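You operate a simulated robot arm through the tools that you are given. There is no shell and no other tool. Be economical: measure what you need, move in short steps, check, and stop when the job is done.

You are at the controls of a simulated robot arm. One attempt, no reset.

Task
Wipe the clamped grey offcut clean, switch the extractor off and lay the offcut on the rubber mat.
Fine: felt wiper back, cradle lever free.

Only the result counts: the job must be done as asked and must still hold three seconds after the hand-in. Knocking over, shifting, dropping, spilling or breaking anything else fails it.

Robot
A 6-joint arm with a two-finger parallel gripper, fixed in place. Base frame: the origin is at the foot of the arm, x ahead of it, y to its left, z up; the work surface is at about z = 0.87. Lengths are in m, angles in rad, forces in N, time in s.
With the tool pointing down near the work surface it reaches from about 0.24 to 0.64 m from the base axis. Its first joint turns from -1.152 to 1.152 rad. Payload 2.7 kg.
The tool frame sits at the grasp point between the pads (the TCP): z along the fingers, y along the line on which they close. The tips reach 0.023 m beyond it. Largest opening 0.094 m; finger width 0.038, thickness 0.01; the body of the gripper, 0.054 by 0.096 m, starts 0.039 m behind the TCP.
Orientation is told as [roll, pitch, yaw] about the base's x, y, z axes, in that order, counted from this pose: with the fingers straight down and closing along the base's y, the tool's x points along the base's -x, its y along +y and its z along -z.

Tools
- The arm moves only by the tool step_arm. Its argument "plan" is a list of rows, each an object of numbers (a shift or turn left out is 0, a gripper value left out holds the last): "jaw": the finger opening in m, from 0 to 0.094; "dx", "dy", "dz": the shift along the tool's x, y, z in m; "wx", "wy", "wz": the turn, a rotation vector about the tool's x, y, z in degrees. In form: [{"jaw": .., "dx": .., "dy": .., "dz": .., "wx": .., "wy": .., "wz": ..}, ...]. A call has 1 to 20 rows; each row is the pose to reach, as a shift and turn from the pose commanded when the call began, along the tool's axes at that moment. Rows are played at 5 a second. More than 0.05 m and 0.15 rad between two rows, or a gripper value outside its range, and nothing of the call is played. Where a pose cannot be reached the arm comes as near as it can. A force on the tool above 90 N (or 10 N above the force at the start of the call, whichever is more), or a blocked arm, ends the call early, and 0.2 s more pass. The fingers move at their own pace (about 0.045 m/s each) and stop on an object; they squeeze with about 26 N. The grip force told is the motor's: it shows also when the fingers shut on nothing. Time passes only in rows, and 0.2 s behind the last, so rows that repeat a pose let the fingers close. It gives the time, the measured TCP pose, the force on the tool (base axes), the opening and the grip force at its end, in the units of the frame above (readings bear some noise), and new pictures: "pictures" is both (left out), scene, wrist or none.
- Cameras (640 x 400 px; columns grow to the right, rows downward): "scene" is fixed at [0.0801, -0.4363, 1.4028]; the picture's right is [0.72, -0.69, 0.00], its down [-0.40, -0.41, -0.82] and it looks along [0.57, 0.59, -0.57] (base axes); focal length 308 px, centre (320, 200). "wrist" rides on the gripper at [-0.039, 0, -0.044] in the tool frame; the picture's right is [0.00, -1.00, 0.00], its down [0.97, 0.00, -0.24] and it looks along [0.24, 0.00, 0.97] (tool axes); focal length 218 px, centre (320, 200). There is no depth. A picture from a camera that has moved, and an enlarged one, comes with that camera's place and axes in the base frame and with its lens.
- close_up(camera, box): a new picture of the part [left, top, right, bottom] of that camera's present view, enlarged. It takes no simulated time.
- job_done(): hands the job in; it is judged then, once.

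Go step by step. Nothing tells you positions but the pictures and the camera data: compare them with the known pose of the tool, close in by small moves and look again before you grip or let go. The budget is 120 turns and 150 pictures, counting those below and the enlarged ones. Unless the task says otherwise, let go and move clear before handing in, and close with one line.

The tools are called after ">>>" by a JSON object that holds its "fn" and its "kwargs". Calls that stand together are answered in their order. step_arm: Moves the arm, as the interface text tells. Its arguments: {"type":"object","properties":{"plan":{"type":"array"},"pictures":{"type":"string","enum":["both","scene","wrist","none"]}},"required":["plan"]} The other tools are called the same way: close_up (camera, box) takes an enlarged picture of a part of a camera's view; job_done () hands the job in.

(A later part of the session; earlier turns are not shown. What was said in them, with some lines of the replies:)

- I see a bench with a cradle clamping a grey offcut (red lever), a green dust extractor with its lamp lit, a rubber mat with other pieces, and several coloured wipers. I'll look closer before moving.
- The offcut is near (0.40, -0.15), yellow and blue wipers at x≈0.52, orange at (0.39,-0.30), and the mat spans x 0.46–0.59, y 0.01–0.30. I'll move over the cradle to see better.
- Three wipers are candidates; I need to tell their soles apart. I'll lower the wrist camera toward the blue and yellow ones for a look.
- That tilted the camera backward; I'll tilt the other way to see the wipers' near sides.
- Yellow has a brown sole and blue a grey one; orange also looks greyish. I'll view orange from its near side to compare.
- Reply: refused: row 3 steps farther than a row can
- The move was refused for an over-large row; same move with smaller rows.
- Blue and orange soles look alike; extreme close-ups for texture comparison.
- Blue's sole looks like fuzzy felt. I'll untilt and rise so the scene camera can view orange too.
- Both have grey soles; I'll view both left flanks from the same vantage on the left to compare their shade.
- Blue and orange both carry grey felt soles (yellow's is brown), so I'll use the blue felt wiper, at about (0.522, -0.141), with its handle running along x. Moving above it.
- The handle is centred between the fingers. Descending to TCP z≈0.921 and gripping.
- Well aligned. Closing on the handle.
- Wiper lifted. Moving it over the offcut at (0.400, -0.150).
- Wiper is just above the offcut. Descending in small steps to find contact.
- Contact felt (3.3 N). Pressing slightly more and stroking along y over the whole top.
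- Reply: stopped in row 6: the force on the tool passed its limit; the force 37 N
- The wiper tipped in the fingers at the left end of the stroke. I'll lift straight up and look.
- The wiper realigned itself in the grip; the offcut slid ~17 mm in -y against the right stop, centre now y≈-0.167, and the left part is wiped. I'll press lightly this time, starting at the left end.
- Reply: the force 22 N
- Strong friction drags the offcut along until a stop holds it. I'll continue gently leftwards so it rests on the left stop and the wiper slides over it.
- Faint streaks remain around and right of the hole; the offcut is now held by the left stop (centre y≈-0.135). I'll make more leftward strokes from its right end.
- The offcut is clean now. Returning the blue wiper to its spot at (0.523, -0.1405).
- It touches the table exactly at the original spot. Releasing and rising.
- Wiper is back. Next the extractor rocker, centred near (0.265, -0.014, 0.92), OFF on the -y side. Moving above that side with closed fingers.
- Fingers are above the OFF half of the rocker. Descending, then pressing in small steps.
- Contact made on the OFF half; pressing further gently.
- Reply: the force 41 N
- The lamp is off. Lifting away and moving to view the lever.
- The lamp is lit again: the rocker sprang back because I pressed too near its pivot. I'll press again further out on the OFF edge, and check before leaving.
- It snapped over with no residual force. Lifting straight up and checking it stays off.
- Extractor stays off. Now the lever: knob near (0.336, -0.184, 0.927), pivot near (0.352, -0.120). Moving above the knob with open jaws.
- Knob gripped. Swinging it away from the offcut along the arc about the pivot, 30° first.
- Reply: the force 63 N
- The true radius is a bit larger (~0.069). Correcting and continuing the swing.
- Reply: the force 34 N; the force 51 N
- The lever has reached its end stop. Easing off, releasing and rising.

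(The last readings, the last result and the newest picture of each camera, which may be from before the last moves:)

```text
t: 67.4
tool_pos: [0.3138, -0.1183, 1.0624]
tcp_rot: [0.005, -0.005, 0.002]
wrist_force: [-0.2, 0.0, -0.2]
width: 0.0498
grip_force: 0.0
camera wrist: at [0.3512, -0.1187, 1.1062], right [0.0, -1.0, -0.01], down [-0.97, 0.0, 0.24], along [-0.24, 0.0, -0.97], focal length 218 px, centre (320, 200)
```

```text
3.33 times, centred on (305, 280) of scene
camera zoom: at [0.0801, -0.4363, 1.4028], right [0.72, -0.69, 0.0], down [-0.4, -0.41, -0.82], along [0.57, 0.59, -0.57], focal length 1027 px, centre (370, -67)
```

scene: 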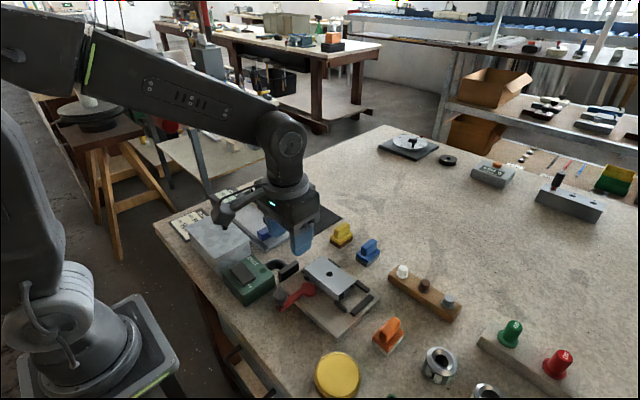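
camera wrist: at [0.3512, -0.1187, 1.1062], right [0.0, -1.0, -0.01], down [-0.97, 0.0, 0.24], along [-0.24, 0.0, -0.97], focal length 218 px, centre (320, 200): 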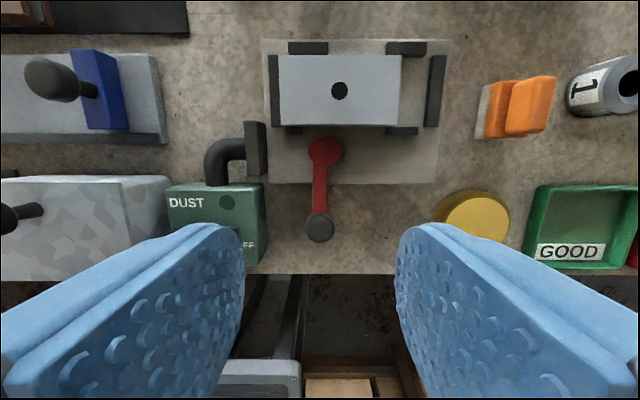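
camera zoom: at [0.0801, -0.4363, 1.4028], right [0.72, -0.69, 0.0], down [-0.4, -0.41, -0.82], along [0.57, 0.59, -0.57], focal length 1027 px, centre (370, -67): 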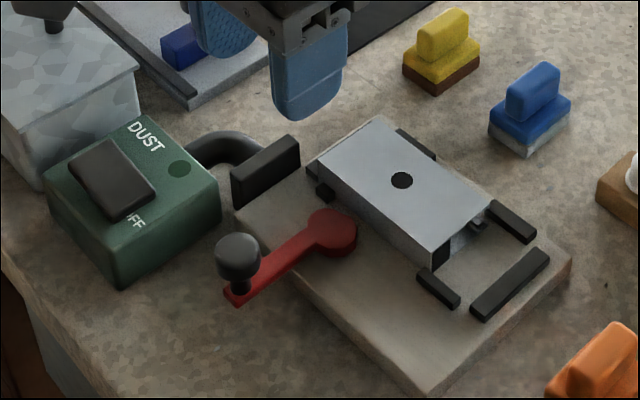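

Lever is free, offcut centre at (0.397, -0.135). I'll turn the gripper -90° in yaw to close along x and move above the clear grasp spot at y≈-0.152.

>>> {"fn": "step_arm", "kwargs": {"plan": [{"jaw": 0.068, "wz": 8, "dx": -0.01, "dy": -0.004}, {"wz": 16, "dx": -0.02, "dy": -0.008}, {"wz": 24, "dx": -0.03, "dy": -0.012}, {"wz": 32, "dx": -0.04, "dy": -0.016}, {"wz": 40, "dx": -0.05, "dy": -0.02}, {"wz": 48, "dx": -0.06, "dy": -0.024}, {"wz": 56, "dx": -0.07, "dy": -0.028}, {"wz": 64, "dx": -0.08, "dy": -0.032}, {"wz": 72, "dx": -0.083, "dy": -0.034}, {"wz": 80, "dx": -0.083, "dy": -0.034}, {"wz": 88, "dx": -0.083, "dy": -0.034}, {"wz": 90, "dx": -0.083, "dy": -0.034}, {"wz": 90, "dx": -0.083, "dy": -0.034, "dz": 0.03}, {"wz": 90, "dx": -0.083, "dy": -0.034, "dz": 0.06}, {"wz": 90, "dx": -0.083, "dy": -0.034, "dz": 0.08}, {"wz": 90, "dx": -0.083, "dy": -0.034, "dz": 0.08}]}}

>>> {"fn": "close_up", "kwargs": {"camera": "scene", "box": [260, 210, 400, 320]}}

```text
t: 70.8
tool_pos: [0.3948, -0.1514, 0.9821]
tcp_rot: [0.003, 0.004, -1.569]
wrist_force: [1.0, 0.5, 0.4]
width: 0.0682
grip_force: 0.0
camera wrist: at [0.3938, -0.19, 1.026], right [-1.0, 0.0, 0.0], down [0.0, 0.97, 0.25], along [0.0, 0.25, -0.97], focal length 218 px, centre (320, 200)
```

scene: 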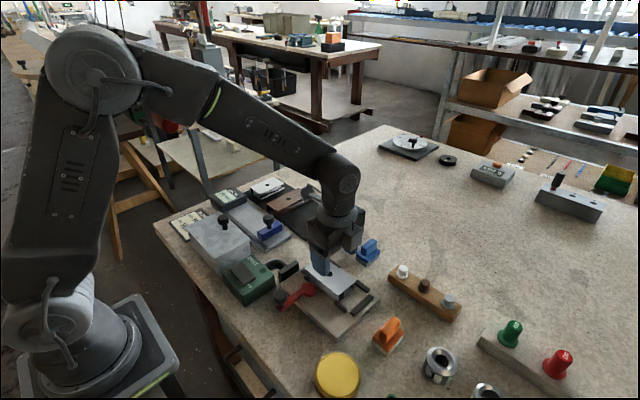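
wrist: 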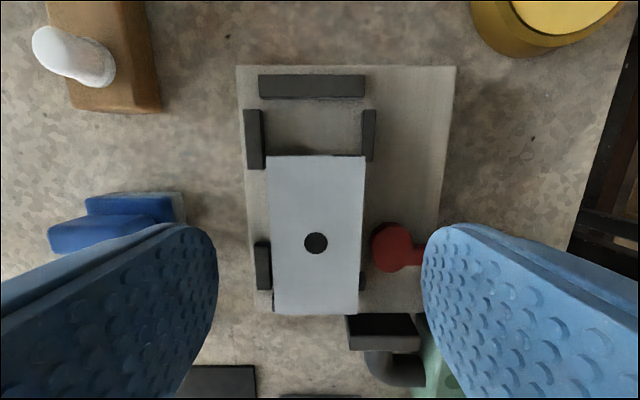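

```text
3.64 times, centred on (330, 265) of scene
camera zoom: at [0.0801, -0.4363, 1.4028], right [0.72, -0.69, 0.0], down [-0.4, -0.41, -0.82], along [0.57, 0.59, -0.57], focal length 1120 px, centre (284, -36)
```

zoom: 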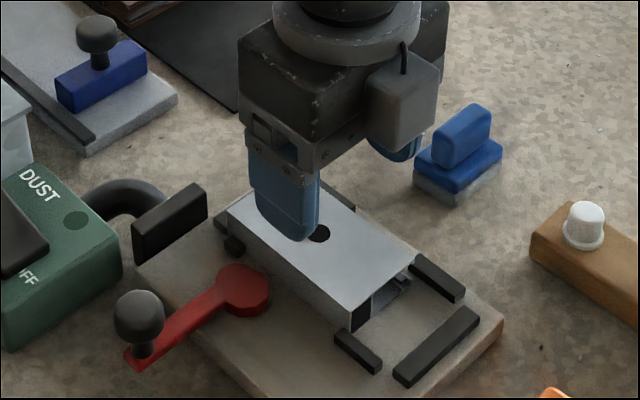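

Aligned: the fingers clear all stops. Descending to TCP z≈0.918.

>>> {"fn": "step_arm", "kwargs": {"plan": [{"dz": 0.03, "dy": 0.001}, {"dz": 0.05, "dy": 0.001}, {"dz": 0.058, "dy": 0.001}, {"dz": 0.064, "dy": 0.001}, {"dz": 0.064, "dy": 0.001}], "pictures": "wrist"}}

>>> {"fn": "close_up", "kwargs": {"camera": "scene", "box": [260, 210, 400, 320]}}

```text
t: 72.0
tool_pos: [0.3963, -0.1513, 0.9181]
tcp_rot: [0.004, 0.003, -1.568]
wrist_force: [-2.3, -0.9, 11.7]
width: 0.0683
grip_force: 0.6
camera wrist: at [0.3955, -0.1902, 0.9625], right [-1.0, 0.0, -0.01], down [0.0, 0.97, 0.24], along [0.0, 0.24, -0.97], focal length 218 px, centre (320, 200)
```

wrist: 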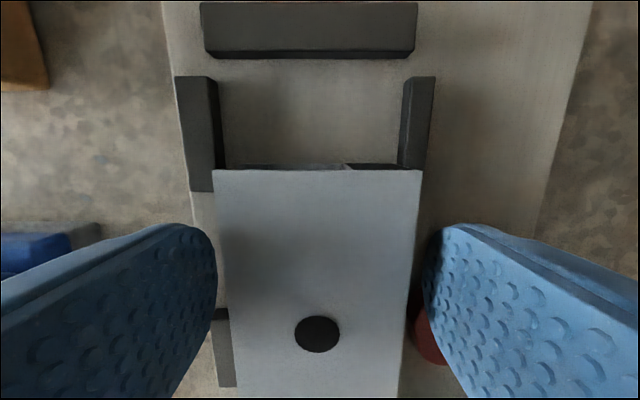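

```text
3.64 times, centred on (330, 265) of scene
camera zoom: at [0.0799, -0.4362, 1.4028], right [0.72, -0.69, 0.0], down [-0.4, -0.41, -0.82], along [0.57, 0.59, -0.57], focal length 1120 px, centre (284, -36)
```

zoom: 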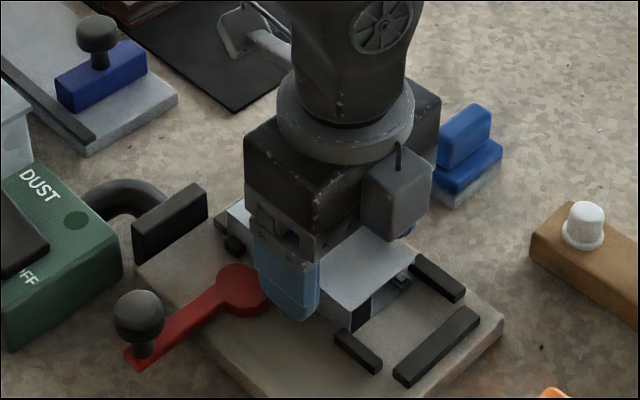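

A light contact, probably the lever disc; raising 3 mm before closing.

>>> {"fn": "step_arm", "kwargs": {"plan": [{"dz": -0.003}, {"dz": -0.003, "jaw": 0.0}, {"dz": -0.003}, {"dz": -0.003}, {"dz": -0.003}], "pictures": "wrist"}}

```text
t: 73.2
tool_pos: [0.3972, -0.1509, 0.9217]
tcp_rot: [0.005, 0.004, -1.571]
wrist_force: [4.3, 0.4, -1.5]
width: 0.0527
grip_force: 25.9
camera wrist: at [0.3957, -0.1901, 0.9651], right [-1.0, 0.0, 0.0], down [0.0, 0.97, 0.24], along [0.0, 0.24, -0.97], focal length 218 px, centre (320, 200)
```

wrist: 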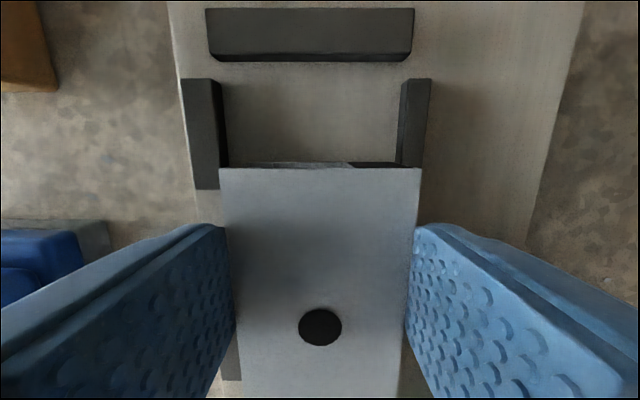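

Gripped at 0.053 width. Lifting slowly.

>>> {"fn": "step_arm", "kwargs": {"plan": [{"dz": -0.01}, {"dz": -0.02}, {"dz": -0.05}, {"dz": -0.09}, {"dz": -0.12}, {"dz": -0.12}]}}

>>> {"fn": "close_up", "kwargs": {"camera": "scene", "box": [220, 180, 400, 330]}}

```text
t: 74.6
tool_pos: [0.3955, -0.15, 1.0419]
tcp_rot: [0.003, 0.006, -1.569]
wrist_force: [0.2, 0.0, -0.5]
width: 0.0524
grip_force: 26.2
camera wrist: at [0.395, -0.1895, 1.0849], right [-1.0, 0.0, 0.0], down [0.0, 0.97, 0.24], along [0.0, 0.24, -0.97], focal length 218 px, centre (320, 200)
```

scene: 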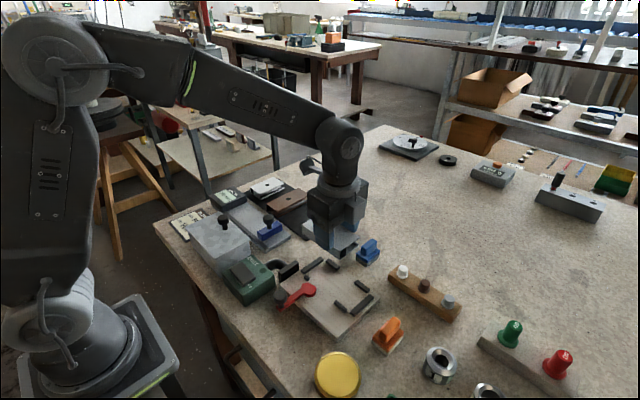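
wrist: 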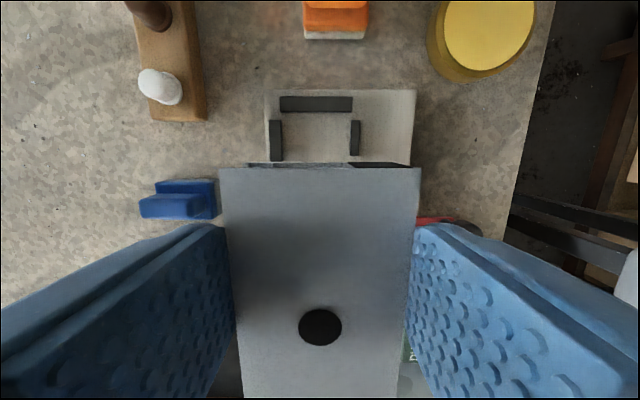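

```text
2.67 times, centred on (310, 255) of scene
camera zoom: at [0.0801, -0.4363, 1.4028], right [0.72, -0.69, 0.0], down [-0.4, -0.41, -0.82], along [0.57, 0.59, -0.57], focal length 821 px, centre (347, 53)
```

zoom: 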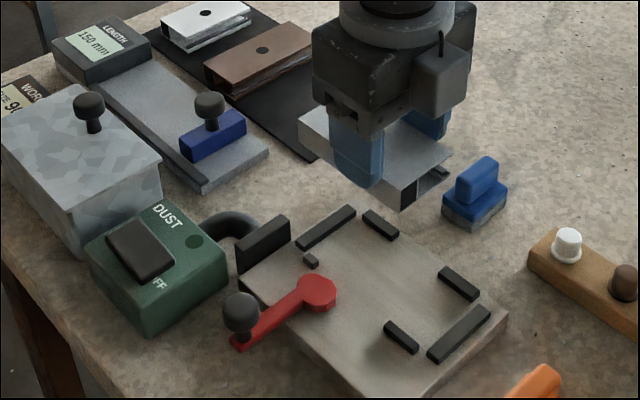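

Offcut is held level. Carrying it over the free part of the mat while turning back to yaw 0 (target TCP (0.538, 0.062), so its centre lands at about (0.5225, 0.062)).

>>> {"fn": "step_arm", "kwargs": {"plan": [{"dz": -0.015}, {"dz": -0.02, "wz": -7, "dx": 0.016, "dy": 0.011}, {"dz": -0.02, "wz": -14, "dx": 0.032, "dy": 0.022}, {"dz": -0.02, "wz": -21, "dx": 0.048, "dy": 0.033}, {"dz": -0.02, "wz": -28, "dx": 0.064, "dy": 0.044}, {"dz": -0.02, "wz": -35, "dx": 0.08, "dy": 0.055}, {"dz": -0.02, "wz": -42, "dx": 0.096, "dy": 0.066}, {"dz": -0.02, "wz": -49, "dx": 0.112, "dy": 0.077}, {"dz": -0.02, "wz": -56, "dx": 0.128, "dy": 0.088}, {"dz": -0.02, "wz": -63, "dx": 0.144, "dy": 0.099}, {"dz": -0.02, "wz": -70, "dx": 0.16, "dy": 0.11}, {"dz": -0.02, "wz": -77, "dx": 0.176, "dy": 0.121}, {"dz": -0.02, "wz": -84, "dx": 0.192, "dy": 0.132}, {"dz": -0.02, "wz": -90, "dx": 0.212, "dy": 0.1425}, {"dz": 0.02, "wz": -90, "dx": 0.212, "dy": 0.1425}, {"dz": 0.05, "wz": -90, "dx": 0.212, "dy": 0.1425}, {"dz": 0.05, "wz": -90, "dx": 0.212, "dy": 0.1425}]}}

>>> {"fn": "close_up", "kwargs": {"camera": "scene", "box": [240, 150, 380, 260]}}

```text
t: 78.2
tool_pos: [0.5381, 0.0605, 0.9926]
tcp_rot: [0.005, -0.002, 0.002]
wrist_force: [0.5, -0.8, -0.8]
width: 0.0526
grip_force: 26.1
camera wrist: at [0.576, 0.0606, 1.037], right [0.0, -1.0, -0.01], down [-0.97, 0.0, 0.24], along [-0.24, 0.0, -0.97], focal length 218 px, centre (320, 200)
```

scene: 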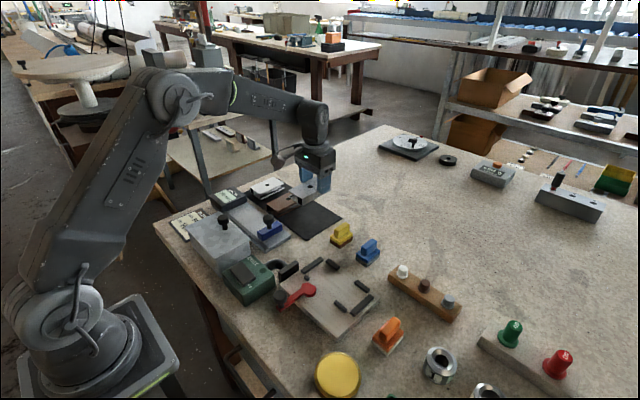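
wrist: 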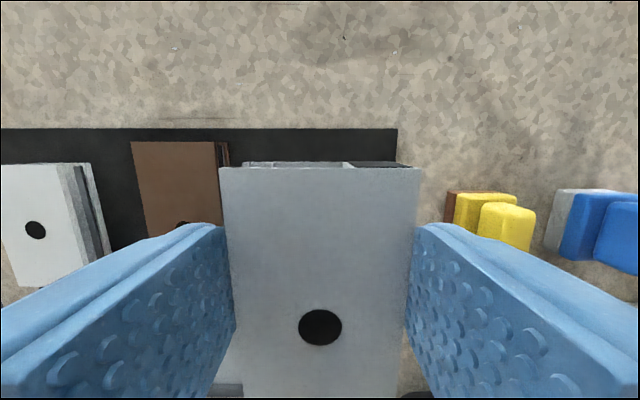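

```text
3.64 times, centred on (310, 205) of scene
camera zoom: at [0.0801, -0.4363, 1.4028], right [0.72, -0.69, 0.0], down [-0.4, -0.41, -0.82], along [0.57, 0.59, -0.57], focal length 1120 px, centre (356, 182)
```

zoom: 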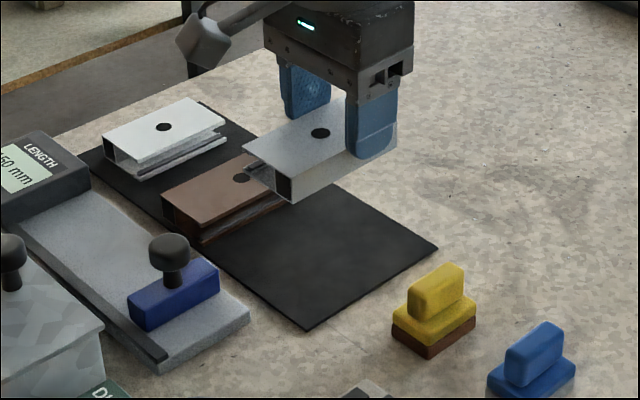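

Well placed over the free mat area. Lowering until contact.

>>> {"fn": "step_arm", "kwargs": {"plan": [{"dz": 0.03}, {"dz": 0.06}, {"dz": 0.068}, {"dz": 0.072}, {"dz": 0.072}], "pictures": "none"}}

>>> {"fn": "close_up", "kwargs": {"camera": "scene", "box": [240, 150, 380, 260]}}

```text
t: 79.4
tool_pos: [0.5392, 0.0626, 0.9204]
tcp_rot: [0.005, -0.004, 0.001]
wrist_force: [0.5, -0.5, 0.1]
width: 0.0526
grip_force: 25.8
```

```text
3.64 times, centred on (310, 205) of scene
camera zoom: at [0.0801, -0.4363, 1.4028], right [0.72, -0.69, 0.0], down [-0.4, -0.41, -0.82], along [0.57, 0.59, -0.57], focal length 1120 px, centre (356, 182)
```

zoom: 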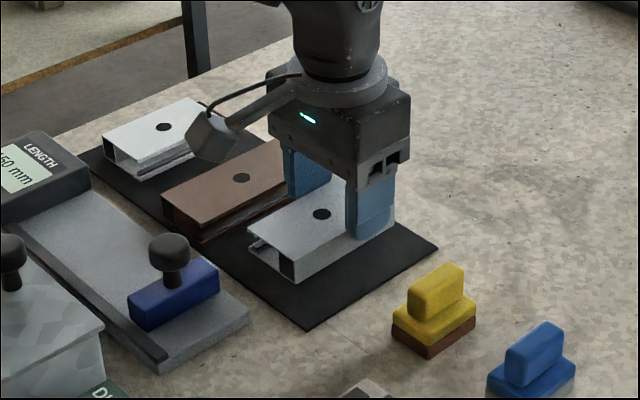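

>>> {"fn": "step_arm", "kwargs": {"plan": [{"dz": 0.002}, {"dz": 0.004}, {"dz": 0.005}, {"dz": 0.005}], "pictures": "none"}}

```text
t: 80.4
tool_pos: [0.5379, 0.061, 0.9158]
tcp_rot: [0.005, -0.003, 0.002]
wrist_force: [0.9, -0.2, -1.3]
width: 0.0524
grip_force: 26.1
```

>>> {"fn": "step_arm", "kwargs": {"plan": [{"dz": 0.001}, {"dz": 0.002}, {"dz": 0.003}, {"dz": 0.003}], "pictures": "none"}}

>>> {"fn": "close_up", "kwargs": {"camera": "scene", "box": [280, 180, 350, 240]}}

```text
t: 81.4
tool_pos: [0.5379, 0.0604, 0.9149]
tcp_rot: [0.006, -0.003, 0.002]
wrist_force: [1.0, 0.0, -0.3]
width: 0.0523
grip_force: 26.0
```

```text
6.67 times, centred on (315, 210) of scene
camera zoom: at [0.0801, -0.4363, 1.4028], right [0.72, -0.69, 0.0], down [-0.4, -0.41, -0.82], along [0.57, 0.59, -0.57], focal length 2053 px, centre (353, 133)
```

zoom: 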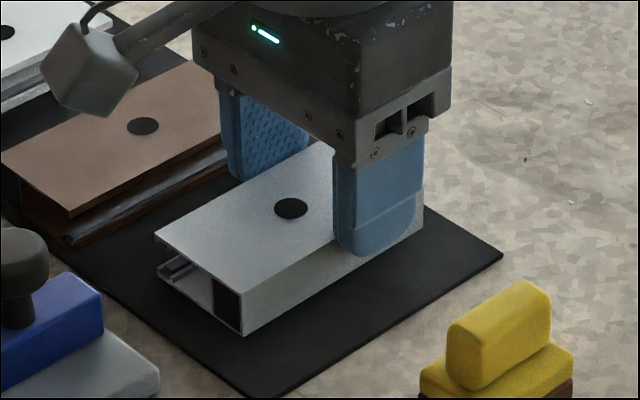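

>>> {"fn": "step_arm", "kwargs": {"plan": [{"dz": 0.001}, {"dz": 0.002}, {"dz": 0.003}, {"dz": 0.003}], "pictures": "none"}}

```text
t: 82.4
tool_pos: [0.5397, 0.0608, 0.9111]
tcp_rot: [0.005, -0.004, 0.001]
wrist_force: [0.3, -0.7, 0.1]
width: 0.0523
grip_force: 26.5
```

>>> {"fn": "step_arm", "kwargs": {"plan": [{"dz": 0.001}, {"dz": 0.002}, {"dz": 0.002}], "pictures": "none"}}

```text
t: 83.2
tool_pos: [0.5387, 0.0612, 0.9087]
tcp_rot: [0.006, -0.006, 0.002]
wrist_force: [0.8, 0.9, 4.0]
width: 0.0524
grip_force: 26.0
```

Contact at 4 N. Opening slightly and rising.

>>> {"fn": "step_arm", "kwargs": {"plan": [{"jaw": 0.07}, {"jaw": 0.07}, {"jaw": 0.07}, {"dz": -0.02}, {"dz": -0.06}, {"dz": -0.1}, {"dz": -0.14}, {"dz": -0.15, "dx": 0.04}, {"dz": -0.15, "dx": 0.08}, {"dz": -0.15, "dx": 0.08}]}}

>>> {"fn": "close_up", "kwargs": {"camera": "scene", "box": [160, 160, 400, 320]}}

```text
t: 85.4
tool_pos: [0.4571, 0.0622, 1.0592]
tcp_rot: [0.008, -0.003, 0.002]
wrist_force: [0.1, -0.1, -0.5]
width: 0.0703
grip_force: 0.1
camera wrist: at [0.4947, 0.0613, 1.1024], right [0.0, -1.0, -0.01], down [-0.97, 0.0, 0.24], along [-0.24, 0.0, -0.97], focal length 218 px, centre (320, 200)
```

scene: 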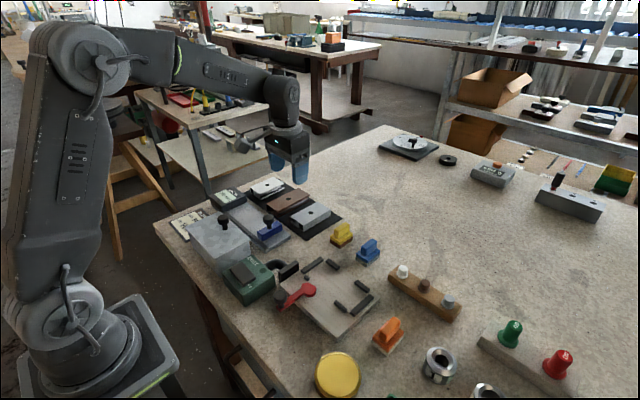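
wrist: 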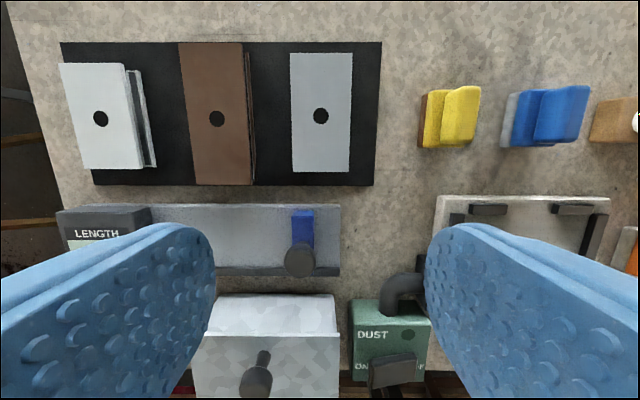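

```text
2.50 times, centred on (280, 240) of scene
camera zoom: at [0.08, -0.4363, 1.4028], right [0.72, -0.69, 0.0], down [-0.4, -0.41, -0.82], along [0.57, 0.59, -0.57], focal length 770 px, centre (420, 100)
```

zoom: 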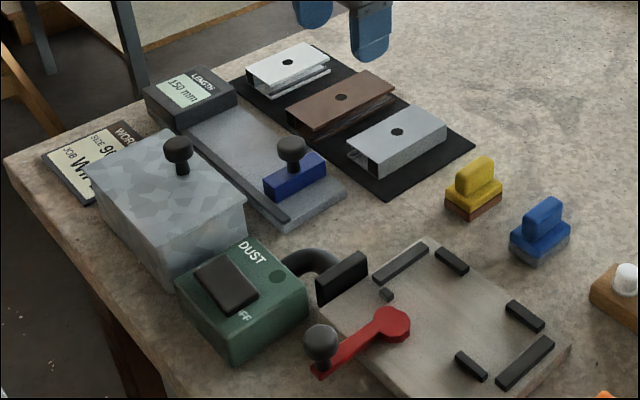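

The clean offcut lies flat on the mat. The extractor lamp is out, the lever is swung free, the blue wiper is back in its place, and nothing else looks disturbed. Handing in.

>>> {"fn": "job_done", "kwargs": {}}

```text
The job is handed in.
```

I wiped the grey offcut clean, switched the extractor off and laid the offcut flat on the rubber mat. The blue felt wiper is back in its place and the cradle lever is swung free.
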